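You operate a simulated robot arm through the tools that you are given. There is no shell and no other tool. Be economical: measure what you need, move in short steps, check, and stop when the job is done.

You are at the controls of a simulated robot arm. One attempt, no reset.

## Task
Take the pot with the green foot and put it in the red crate.

Only the result counts: the job must be done as asked and must still hold three seconds after the hand-in. Knocking over, shifting, dropping, spilling or breaking anything else fails it.

## Robot
A 6-joint arm with a two-finger parallel gripper, fixed in place. Base frame: the origin is at the foot of the arm, x ahead of it, y to its left, z up; the work surface is at about z = 0. Readings come in m, rad, newtons and seconds.
With the tool pointing down near the work surface it reaches from about 0.18 to 0.46 m from the base axis. Its first joint turns from -1.222 to 1.222 rad. Payload 1.9 kg.
The tool frame sits at the grasp point between the pads (the TCP): z along the fingers, y along the line on which they close. The tips reach 0.023 m beyond it. The gripper opens to 0.094 m. The fingers are 0.038 m wide and 0.01 m thick; the gripper's body (0.054 by 0.096 m) begins 0.039 m behind the TCP.
Orientation is that of the tool frame in the base frame, as [roll, pitch, yaw] about the fixed x, y, z axes, in that order (R = Rz(yaw) Ry(pitch) Rx(roll)). With the fingers straight down and closing along the base's y, the tool's x points along the base's -x, its y along +y and its z along -z.

## Interface
- The arm moves only by the tool nudge_tool. Its argument "plan" is a list of rows, each a list of 7 numbers: the shift along the tool's x, y, z in m, then the turn, a rotation vector about the tool's x, y, z in rad, then the opening, from 0 (shut) to 1 (fully open). In form: [[tx, ty, tz, ax, ay, az, jaw], ...]. A call has 1 to 12 rows; each row is the pose to reach, as a shift and turn from the pose commanded when the call began, along the tool's axes at that moment. Each row takes 0.2 s and may step no farther than 0.05 m and 0.15 rad from the row before; otherwise, or with a gripper value out of range, the whole call is refused. Where a pose cannot be reached the arm comes as near as it can. A force on the tool above 40 N (or 10 N above the force at the start of the call, whichever is more), or a blocked arm, ends the call early, and 0.2 s more pass. The fingers move at their own pace (about 0.108 m/s each) and stop on an object; they squeeze with about 32 N. The grip force told is the motor's: it shows also when the fingers shut on nothing. Time passes only in rows, and 0.2 s behind the last, so rows that repeat a pose let the fingers close. The reply holds the time, the measured pose of the TCP, the force on the tool along the base axes, the opening and the grip force, in the units named above and with some noise, and new pictures: "views" is both (left out), scene, wrist or none.
- Cameras (640 x 400 px; columns grow to the right, rows downward): "scene" is fixed at [0.0357, 0.2951, 0.4401]; the picture's right is [-0.92, -0.40, 0.00], its down [-0.17, 0.39, -0.91] and it looks along [0.36, -0.83, -0.43] (base axes); focal length 258 px, centre (320, 200). "wrist" rides on the gripper at [-0.039, 0, -0.044] in the tool frame; the picture's right is [0.00, -1.00, 0.00], its down [0.97, 0.00, -0.24] and it looks along [0.24, 0.00, 0.97] (tool axes); focal length 218 px, centre (320, 200). There is no depth. A picture from a camera that has moved, and an enlarged one, comes with that camera's place and axes in the base frame and with its lens.
- inspect(camera, box): a new picture of the part [left, top, right, bottom] of that camera's present view, enlarged. It takes no simulated time.
- close_job(): hands the job in; it is judged then, once.

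Work in short steps. Places have to be worked out from the pictures, the camera data and where the tool is seen: move nearer, look again, correct. Check each grasp and each placing, and mend what went wrong. You have 90 turns and 150 pictures in all, those below and enlarged ones among them. Open the gripper and draw the arm clear of the work before you hand the job in, unless the task says otherwise; then end with one line.

The tools are called as a command line: name --pt "numbers of a row" for each row, then --argument value for the rest, lists and objects as JSON in quotes. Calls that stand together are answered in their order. nudge_tool: Moves the arm, as the interface text tells. Its arguments: {"type":"object","properties":{"plan":{"type":"array","items":{"type":"array","items":{"type":"number"}}},"views":{"type":"string","enum":["both","scene","wrist","none"]}},"required":["plan"]} The other tools are called the same way: inspect (camera, box) takes an enlarged picture of a part of a camera's view; close_job () hands the job in.

At the start:

```text
time: 0.0
ee_pos: [0.2575, -0.0832, 0.3642]
tool_rot: [3.141, 0.003, 3.14]
contact_force: [-0.8, 0.5, -0.8]
finger_gap: 0.094
finger_force: 0.1
```

scene: 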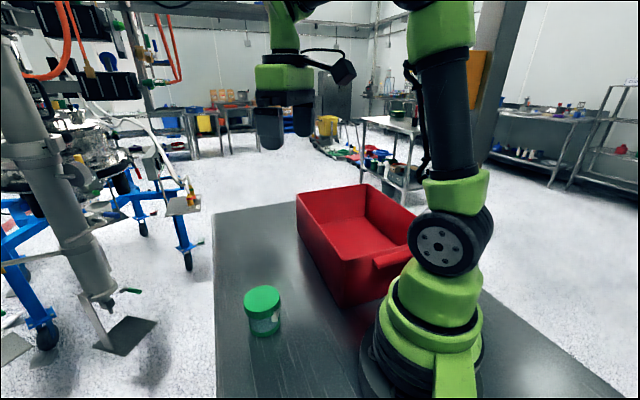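
wrist: 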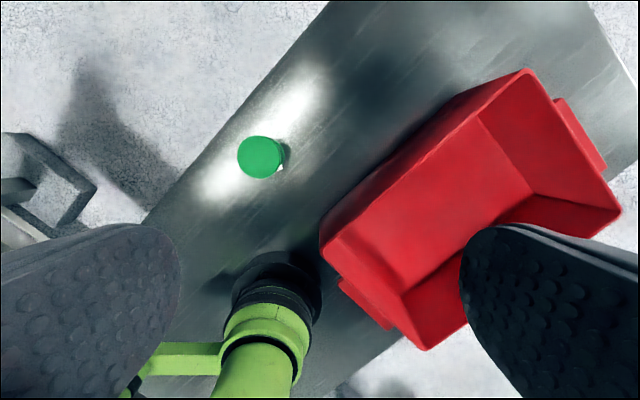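

The scene shows one pot with a green end and a red crate. I'll enlarge the pot and crate to check them.

inspect --camera "scene" --box '[220, 270, 310, 350]'

inspect --camera "wrist" --box '[200, 100, 340, 220]'

inspect --camera "scene" --box '[280, 170, 440, 320]'

```text
5.00 times, centred on (265, 310) of scene
camera zoom: at [0.0357, 0.2951, 0.4401], right [-0.92, -0.4, 0.0], down [-0.17, 0.39, -0.91], along [0.36, -0.83, -0.43], focal length 1292 px, centre (595, -350)
```

zoom: 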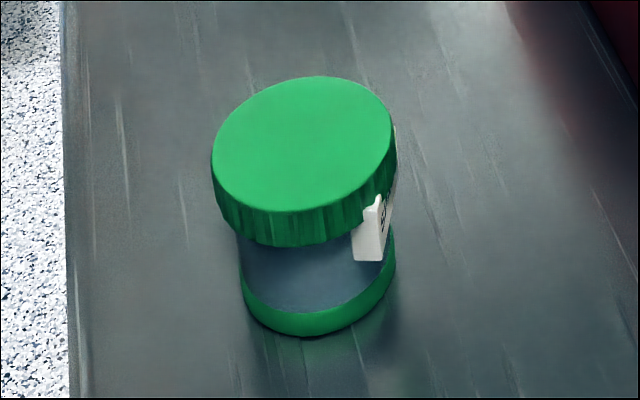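

```text
3.33 times, centred on (270, 160) of wrist
camera zoom: at [0.296, -0.0844, 0.4096], right [0.0, -1.0, 0.0], down [-0.97, 0.0, 0.24], along [-0.24, 0.0, -0.97], focal length 728 px, centre (487, 333)
```

zoom: 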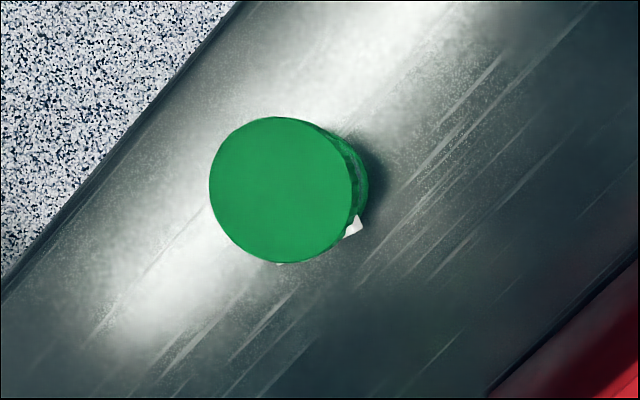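

```text
2.67 times, centred on (360, 245) of scene
camera zoom: at [0.0357, 0.2951, 0.4401], right [-0.92, -0.4, 0.0], down [-0.17, 0.39, -0.91], along [0.36, -0.83, -0.43], focal length 689 px, centre (213, 80)
```

zoom: 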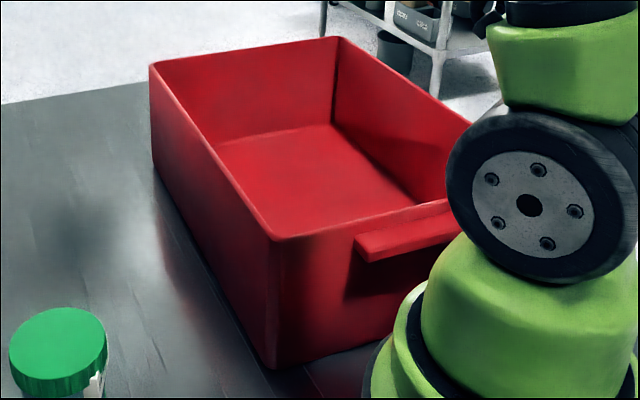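

The pot is at about (0.278, 0.011), with its lid top at z≈0.065 and a lid about 0.068 m across. A tag sticks out on its (-x, -y) side. The crate's centre is at about (0.18, -0.29) and its rim at z≈0.12. I'll move above the pot and look closer.

nudge_tool --pt "-0.004 0.019 0.04 0 0 0 1" --pt "-0.008 0.038 0.08 0 0 0 1" --pt "-0.013 0.057 0.12 0 0 0 1" --pt "-0.017 0.076 0.16 0 0 0 1" --pt "-0.021 0.094 0.19 0 0 0 1" --pt "-0.021 0.094 0.19 0 0 0 1"

```text
time: 1.4
ee_pos: [0.278, 0.0103, 0.1743]
tool_rot: [-3.141, 0.003, 3.139]
contact_force: [0.3, 1.2, 0.7]
finger_gap: 0.094
finger_force: 0.1
camera wrist: at [0.3176, 0.0095, 0.22], right [0.0, -1.0, 0.0], down [-0.97, 0.0, 0.24], along [-0.24, 0.0, -0.97], focal length 218 px, centre (320, 200)
```

scene: 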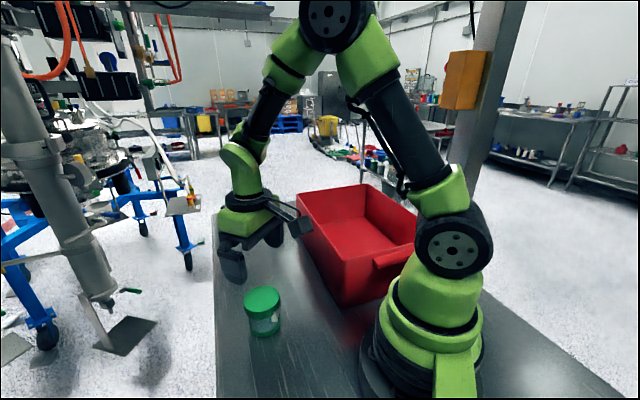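
wrist: 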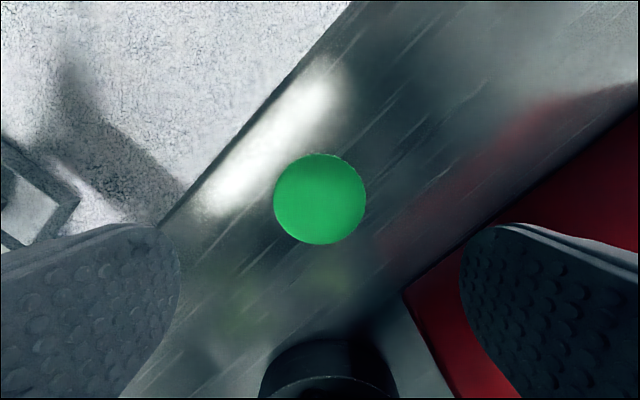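

The pot is centred under the tool at (0.279, 0.010). I'll turn the closing axis about 30° so the fingers avoid the tag, go part way down and check.

nudge_tool --pt "0 0 0.01 0 0 -0.13 1" --pt "0 0 0.02 0 0 -0.26 1" --pt "0 0 0.03 0 0 -0.39 1" --pt "0 0 0.04 0 0 -0.52 1" --pt "0 0 0.06 0 0 -0.52 1" --pt "0 0 0.06 0 0 -0.52 1"

```text
time: 2.8
ee_pos: [0.2786, 0.0095, 0.1143]
tool_rot: [-3.142, 0.001, -2.623]
contact_force: [-0.5, 0.0, -0.4]
finger_gap: 0.0939
finger_force: 0.0
camera wrist: at [0.312, 0.0286, 0.1591], right [0.5, -0.87, 0.0], down [-0.84, -0.48, 0.24], along [-0.21, -0.12, -0.97], focal length 218 px, centre (320, 200)
```

scene: 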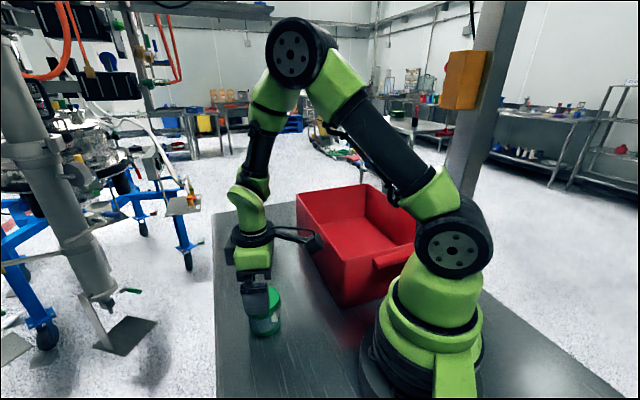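
wrist: 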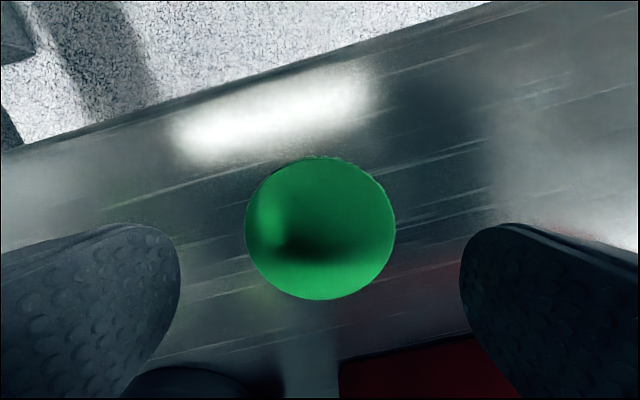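

The pot is centred within about 1 mm, so I'll descend to z≈0.048 with the jaw open.

nudge_tool --pt "-0.001 0 0.02 0 0 0 1" --pt "-0.001 0 0.04 0 0 0 1" --pt "-0.001 0 0.055 0 0 0 1" --pt "-0.001 0 0.066 0 0 0 1"

```text
time: 3.8
ee_pos: [0.2799, 0.0104, 0.0484]
tool_rot: [3.141, 0.0, -2.622]
contact_force: [-1.2, 0.5, 0.4]
finger_gap: 0.094
finger_force: 0.1
camera wrist: at [0.3133, 0.0294, 0.0929], right [0.5, -0.87, 0.0], down [-0.84, -0.48, 0.24], along [-0.21, -0.12, -0.97], focal length 218 px, centre (320, 200)
```

scene: 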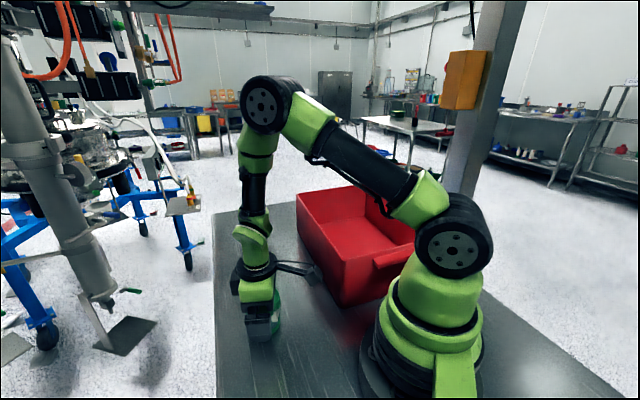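
wrist: 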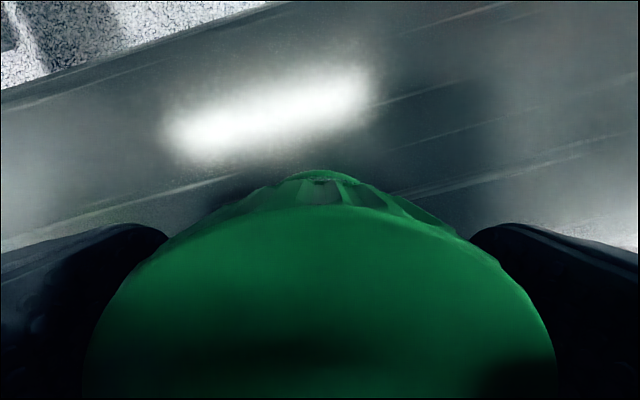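

The lid sits between the fingers, so I'll close the jaw.

nudge_tool --pt "0 0 0 0 0 0 0.6" --pt "0 0 0 0 0 0 0.4" --pt "0 0 0 0 0 0 0.2" --pt "0 0 0 0 0 0 0.0" --pt "0 0 0 0 0 0 0.0" --views "wrist"

```text
time: 5.0
ee_pos: [0.2789, 0.0101, 0.0473]
tool_rot: [-3.14, -0.001, -2.623]
contact_force: [0.9, 0.4, -1.3]
finger_gap: 0.0654
finger_force: 31.9
camera wrist: at [0.3132, 0.0294, 0.0931], right [0.5, -0.87, 0.0], down [-0.84, -0.48, 0.24], along [-0.21, -0.12, -0.97], focal length 218 px, centre (320, 200)
```

wrist: 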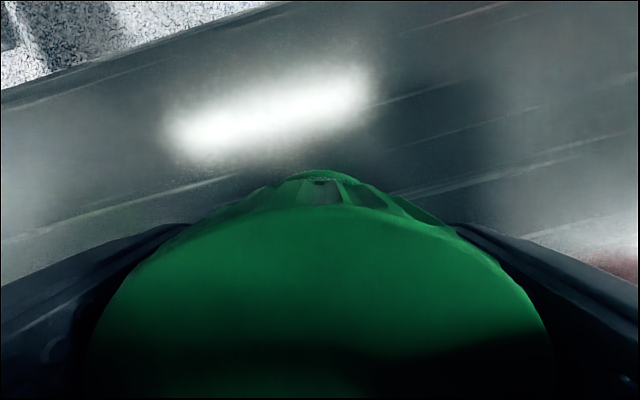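

The jaw stopped at 0.065 m with 32 N. I'll lift a little and check that the whole pot comes up and not just the lid.

nudge_tool --pt "0 0 -0.01 0 0 0 0" --pt "0 0 -0.02 0 0 0 0" --pt "0 0 -0.035 0 0 0 0" --pt "0 0 -0.05 0 0 0 0" --views "none"

inspect --camera "scene" --box '[210, 250, 310, 350]'

```text
time: 6.0
ee_pos: [0.2797, 0.0117, 0.0976]
tool_rot: [-3.139, -0.001, -2.621]
contact_force: [-0.7, -1.6, -2.7]
finger_gap: 0.0657
finger_force: 31.6
```

```text
4.00 times, centred on (260, 300) of scene
camera zoom: at [0.0357, 0.2951, 0.4401], right [-0.92, -0.4, 0.0], down [-0.17, 0.39, -0.91], along [0.36, -0.83, -0.43], focal length 1034 px, centre (560, -200)
```

zoom: 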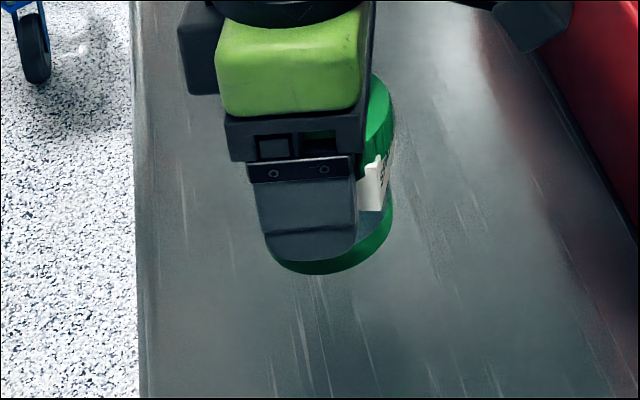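

The whole pot came up. I'll raise it well above the rim, carry it toward the crate centre, and turn the tool with the base.

nudge_tool --pt "0 0 -0.04 0 0 0 0" --pt "0 0 -0.08 0 0 0 0" --pt "0 0 -0.12 0 0 0 0" --pt "0 0 -0.16 0 0 0 0" --pt "0.029 -0.027 -0.175 0 0 0.13 0" --pt "0.058 -0.054 -0.175 0 0 0.26 0" --pt "0.087 -0.08 -0.175 0 0 0.39 0" --pt "0.116 -0.107 -0.175 0 0 0.52 0" --pt "0.145 -0.134 -0.175 0 0 0.65 0" --pt "0.174 -0.161 -0.175 0 0 0.78 0" --pt "0.203 -0.187 -0.175 0 0 0.91 0" --pt "0.232 -0.214 -0.175 0 0 1.04 0"

```text
time: 8.6
ee_pos: [0.1827, -0.2905, 0.2737]
tool_rot: [-3.141, -0.002, 2.62]
contact_force: [0.1, -0.3, -2.8]
finger_gap: 0.0654
finger_force: 32.1
camera wrist: at [0.2175, -0.3103, 0.3178], right [-0.5, -0.87, 0.0], down [-0.84, 0.49, 0.24], along [-0.21, 0.12, -0.97], focal length 218 px, centre (320, 200)
```

scene: 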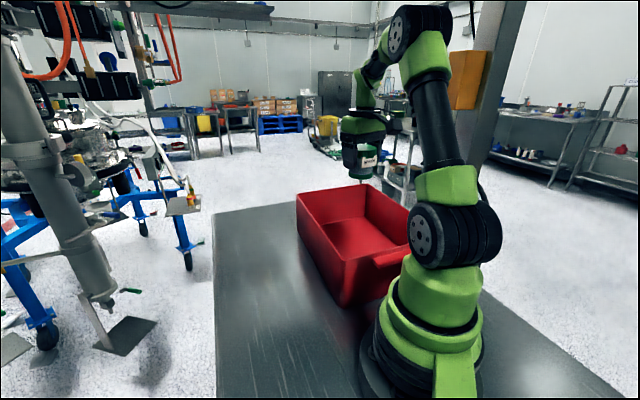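
wrist: 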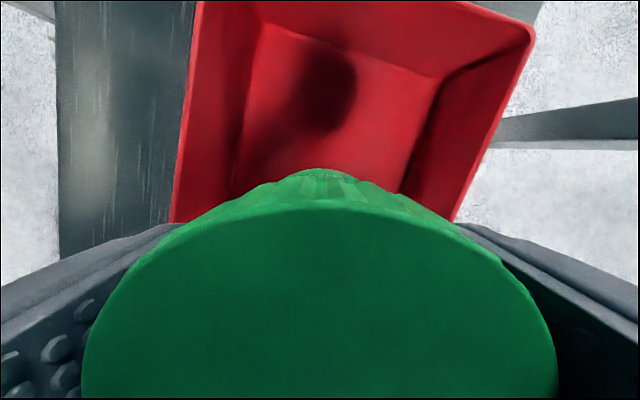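

The wrist view puts the crate where I estimated, with the pot near its centre. I'll lower it into the crate.

nudge_tool --pt "0 0 0.04 0 0 0 0" --pt "0 0 0.08 0 0 0 0" --pt "0 0 0.12 0 0 0 0" --pt "0 0 0.15 0 0 0 0" --pt "0 0 0.175 0 0 0 0" --pt "0 0 0.195 0 0 0 0"

```text
time: 10.0
ee_pos: [0.1847, -0.2907, 0.0782]
tool_rot: [3.142, 0.002, 2.621]
contact_force: [0.1, 0.6, -2.8]
finger_gap: 0.0652
finger_force: 32.2
camera wrist: at [0.2173, -0.3096, 0.1223], right [-0.5, -0.87, 0.0], down [-0.84, 0.48, 0.24], along [-0.21, 0.12, -0.97], focal length 218 px, centre (320, 200)
```

scene: 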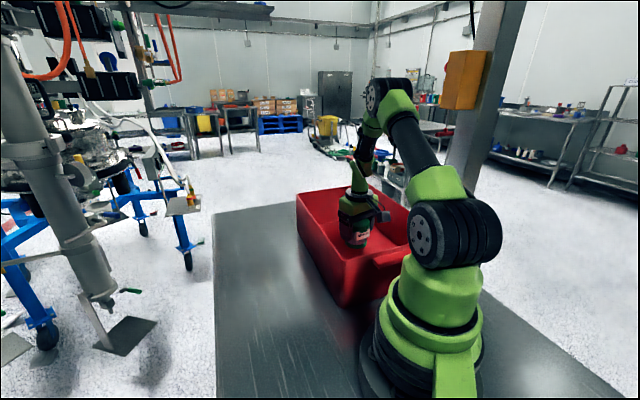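
wrist: 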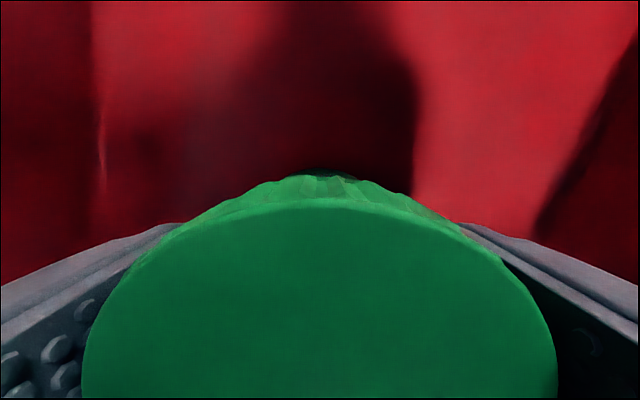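

The pot is inside the crate and clear of the walls. I'll lower it in small steps and watch for contact with the floor.

nudge_tool --pt "0 0 0.006 0 0 0 0" --pt "0 0 0.012 0 0 0 0" --pt "0 0 0.016 0 0 0 0" --pt "0 0 0.02 0 0 0 0" --views "none"

inspect --camera "scene" --box '[300, 180, 420, 280]'

```text
time: 11.0
ee_pos: [0.1835, -0.291, 0.0588]
tool_rot: [3.142, 0.003, 2.621]
contact_force: [0.0, 0.4, -3.5]
finger_gap: 0.0654
finger_force: 32.1
```

```text
4.00 times, centred on (360, 230) of scene
camera zoom: at [0.0357, 0.2951, 0.4401], right [-0.92, -0.4, 0.0], down [-0.17, 0.39, -0.91], along [0.36, -0.83, -0.43], focal length 1034 px, centre (160, 80)
```

zoom: 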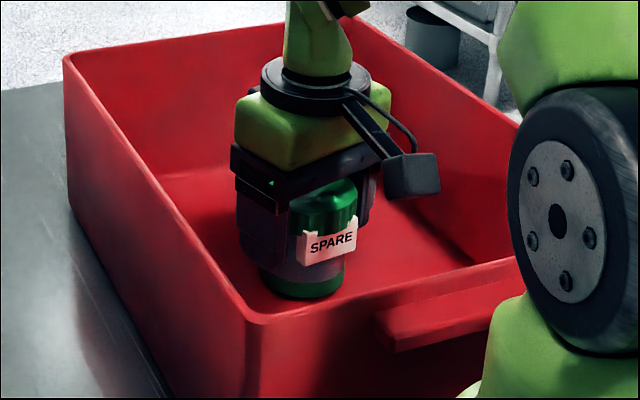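

There is no contact yet, and the tag turns out to read "SPARE". I'll keep lowering in 1–2 mm steps.

nudge_tool --pt "0 0 0.002 0 0 0 0" --pt "0 0 0.004 0 0 0 0" --pt "0 0 0.0055 0 0 0 0" --views "none"

```text
time: 11.8
ee_pos: [0.1851, -0.2895, 0.0535]
tool_rot: [-3.14, 0.006, 2.621]
contact_force: [-3.5, 8.3, 35.5]
finger_gap: 0.0653
finger_force: 32.2
```

The floor contact reads about 35 N. I'll back off 1 mm, open, and rise straight up a little.

nudge_tool --pt "0 0 -0.001 0 0 0 0" --pt "0 0 -0.0015 0 0 0 0" --pt "0 0 -0.0015 0 0 0 0.85" --pt "0 0 -0.0015 0 0 0 1" --pt "0 0 -0.0015 0 0 0 1" --pt "0 0 -0.0015 0 0 0 1"

```text
time: 13.2
ee_pos: [0.1839, -0.2898, 0.0545]
tool_rot: [-3.141, 0.002, 2.619]
contact_force: [-0.7, 0.9, 1.4]
finger_gap: 0.0938
finger_force: 0.0
camera wrist: at [0.2176, -0.3106, 0.0995], right [-0.5, -0.87, 0.0], down [-0.84, 0.48, 0.24], along [-0.21, 0.12, -0.97], focal length 218 px, centre (320, 200)
```

scene: 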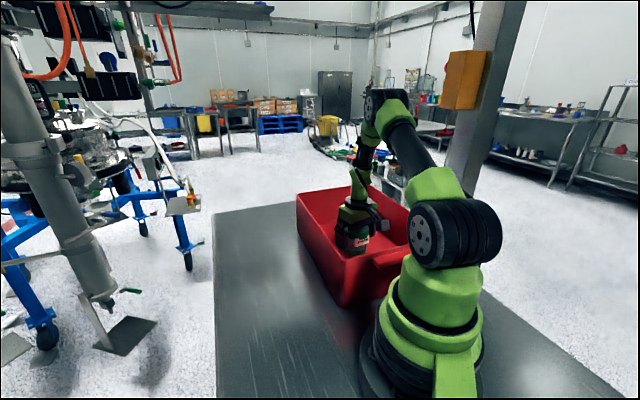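
wrist: 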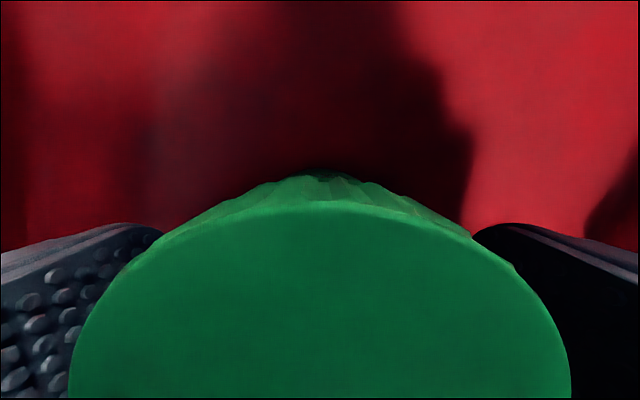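

The fingers are fully open, so I'll rise straight up and clear of the crate.

nudge_tool --pt "0 0 -0.02 0 0 0 1" --pt "0 0 -0.05 0 0 0 1" --pt "0 0 -0.09 0 0 0 1" --pt "0 0 -0.13 0 0 0 1" --pt "0 0 -0.17 0 0 0 1" --pt "0 0 -0.21 0 0 0 1" --pt "0 0 -0.24 0 0 0 1" --pt "0 0 -0.24 0 0 0 1"

inspect --camera "scene" --box '[280, 170, 440, 320]'

```text
time: 15.0
ee_pos: [0.1853, -0.2898, 0.2966]
tool_rot: [3.141, 0.001, 2.621]
contact_force: [0.1, 0.8, 0.7]
finger_gap: 0.0939
finger_force: 0.1
camera wrist: at [0.2195, -0.3096, 0.3414], right [-0.5, -0.87, 0.0], down [-0.84, 0.48, 0.24], along [-0.21, 0.12, -0.97], focal length 218 px, centre (320, 200)
```

scene: 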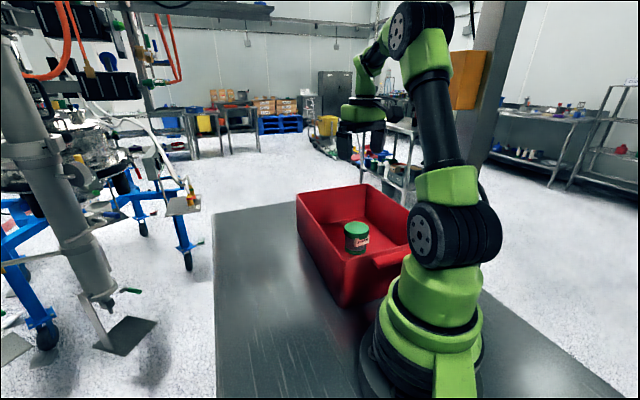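
wrist: 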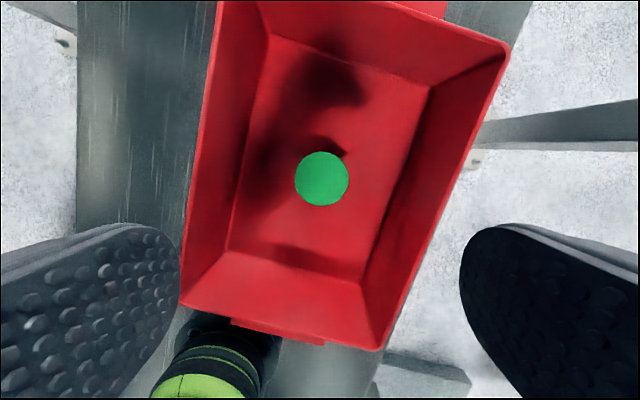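

```text
2.67 times, centred on (360, 245) of scene
camera zoom: at [0.0357, 0.2951, 0.4401], right [-0.92, -0.4, 0.0], down [-0.17, 0.39, -0.91], along [0.36, -0.83, -0.43], focal length 689 px, centre (213, 80)
```

zoom: 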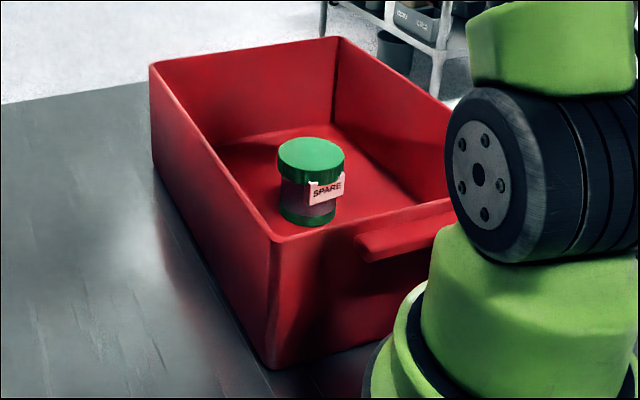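

The pot stands upright near the middle of the crate floor, the crate hasn't moved, and the arm is clear with the gripper open. I'll hand the job in.

close_job

```text
The job is handed in.
```

The pot with the green foot (tagged "SPARE") is standing upright in the red crate, nothing else was disturbed, and I've handed the job in.
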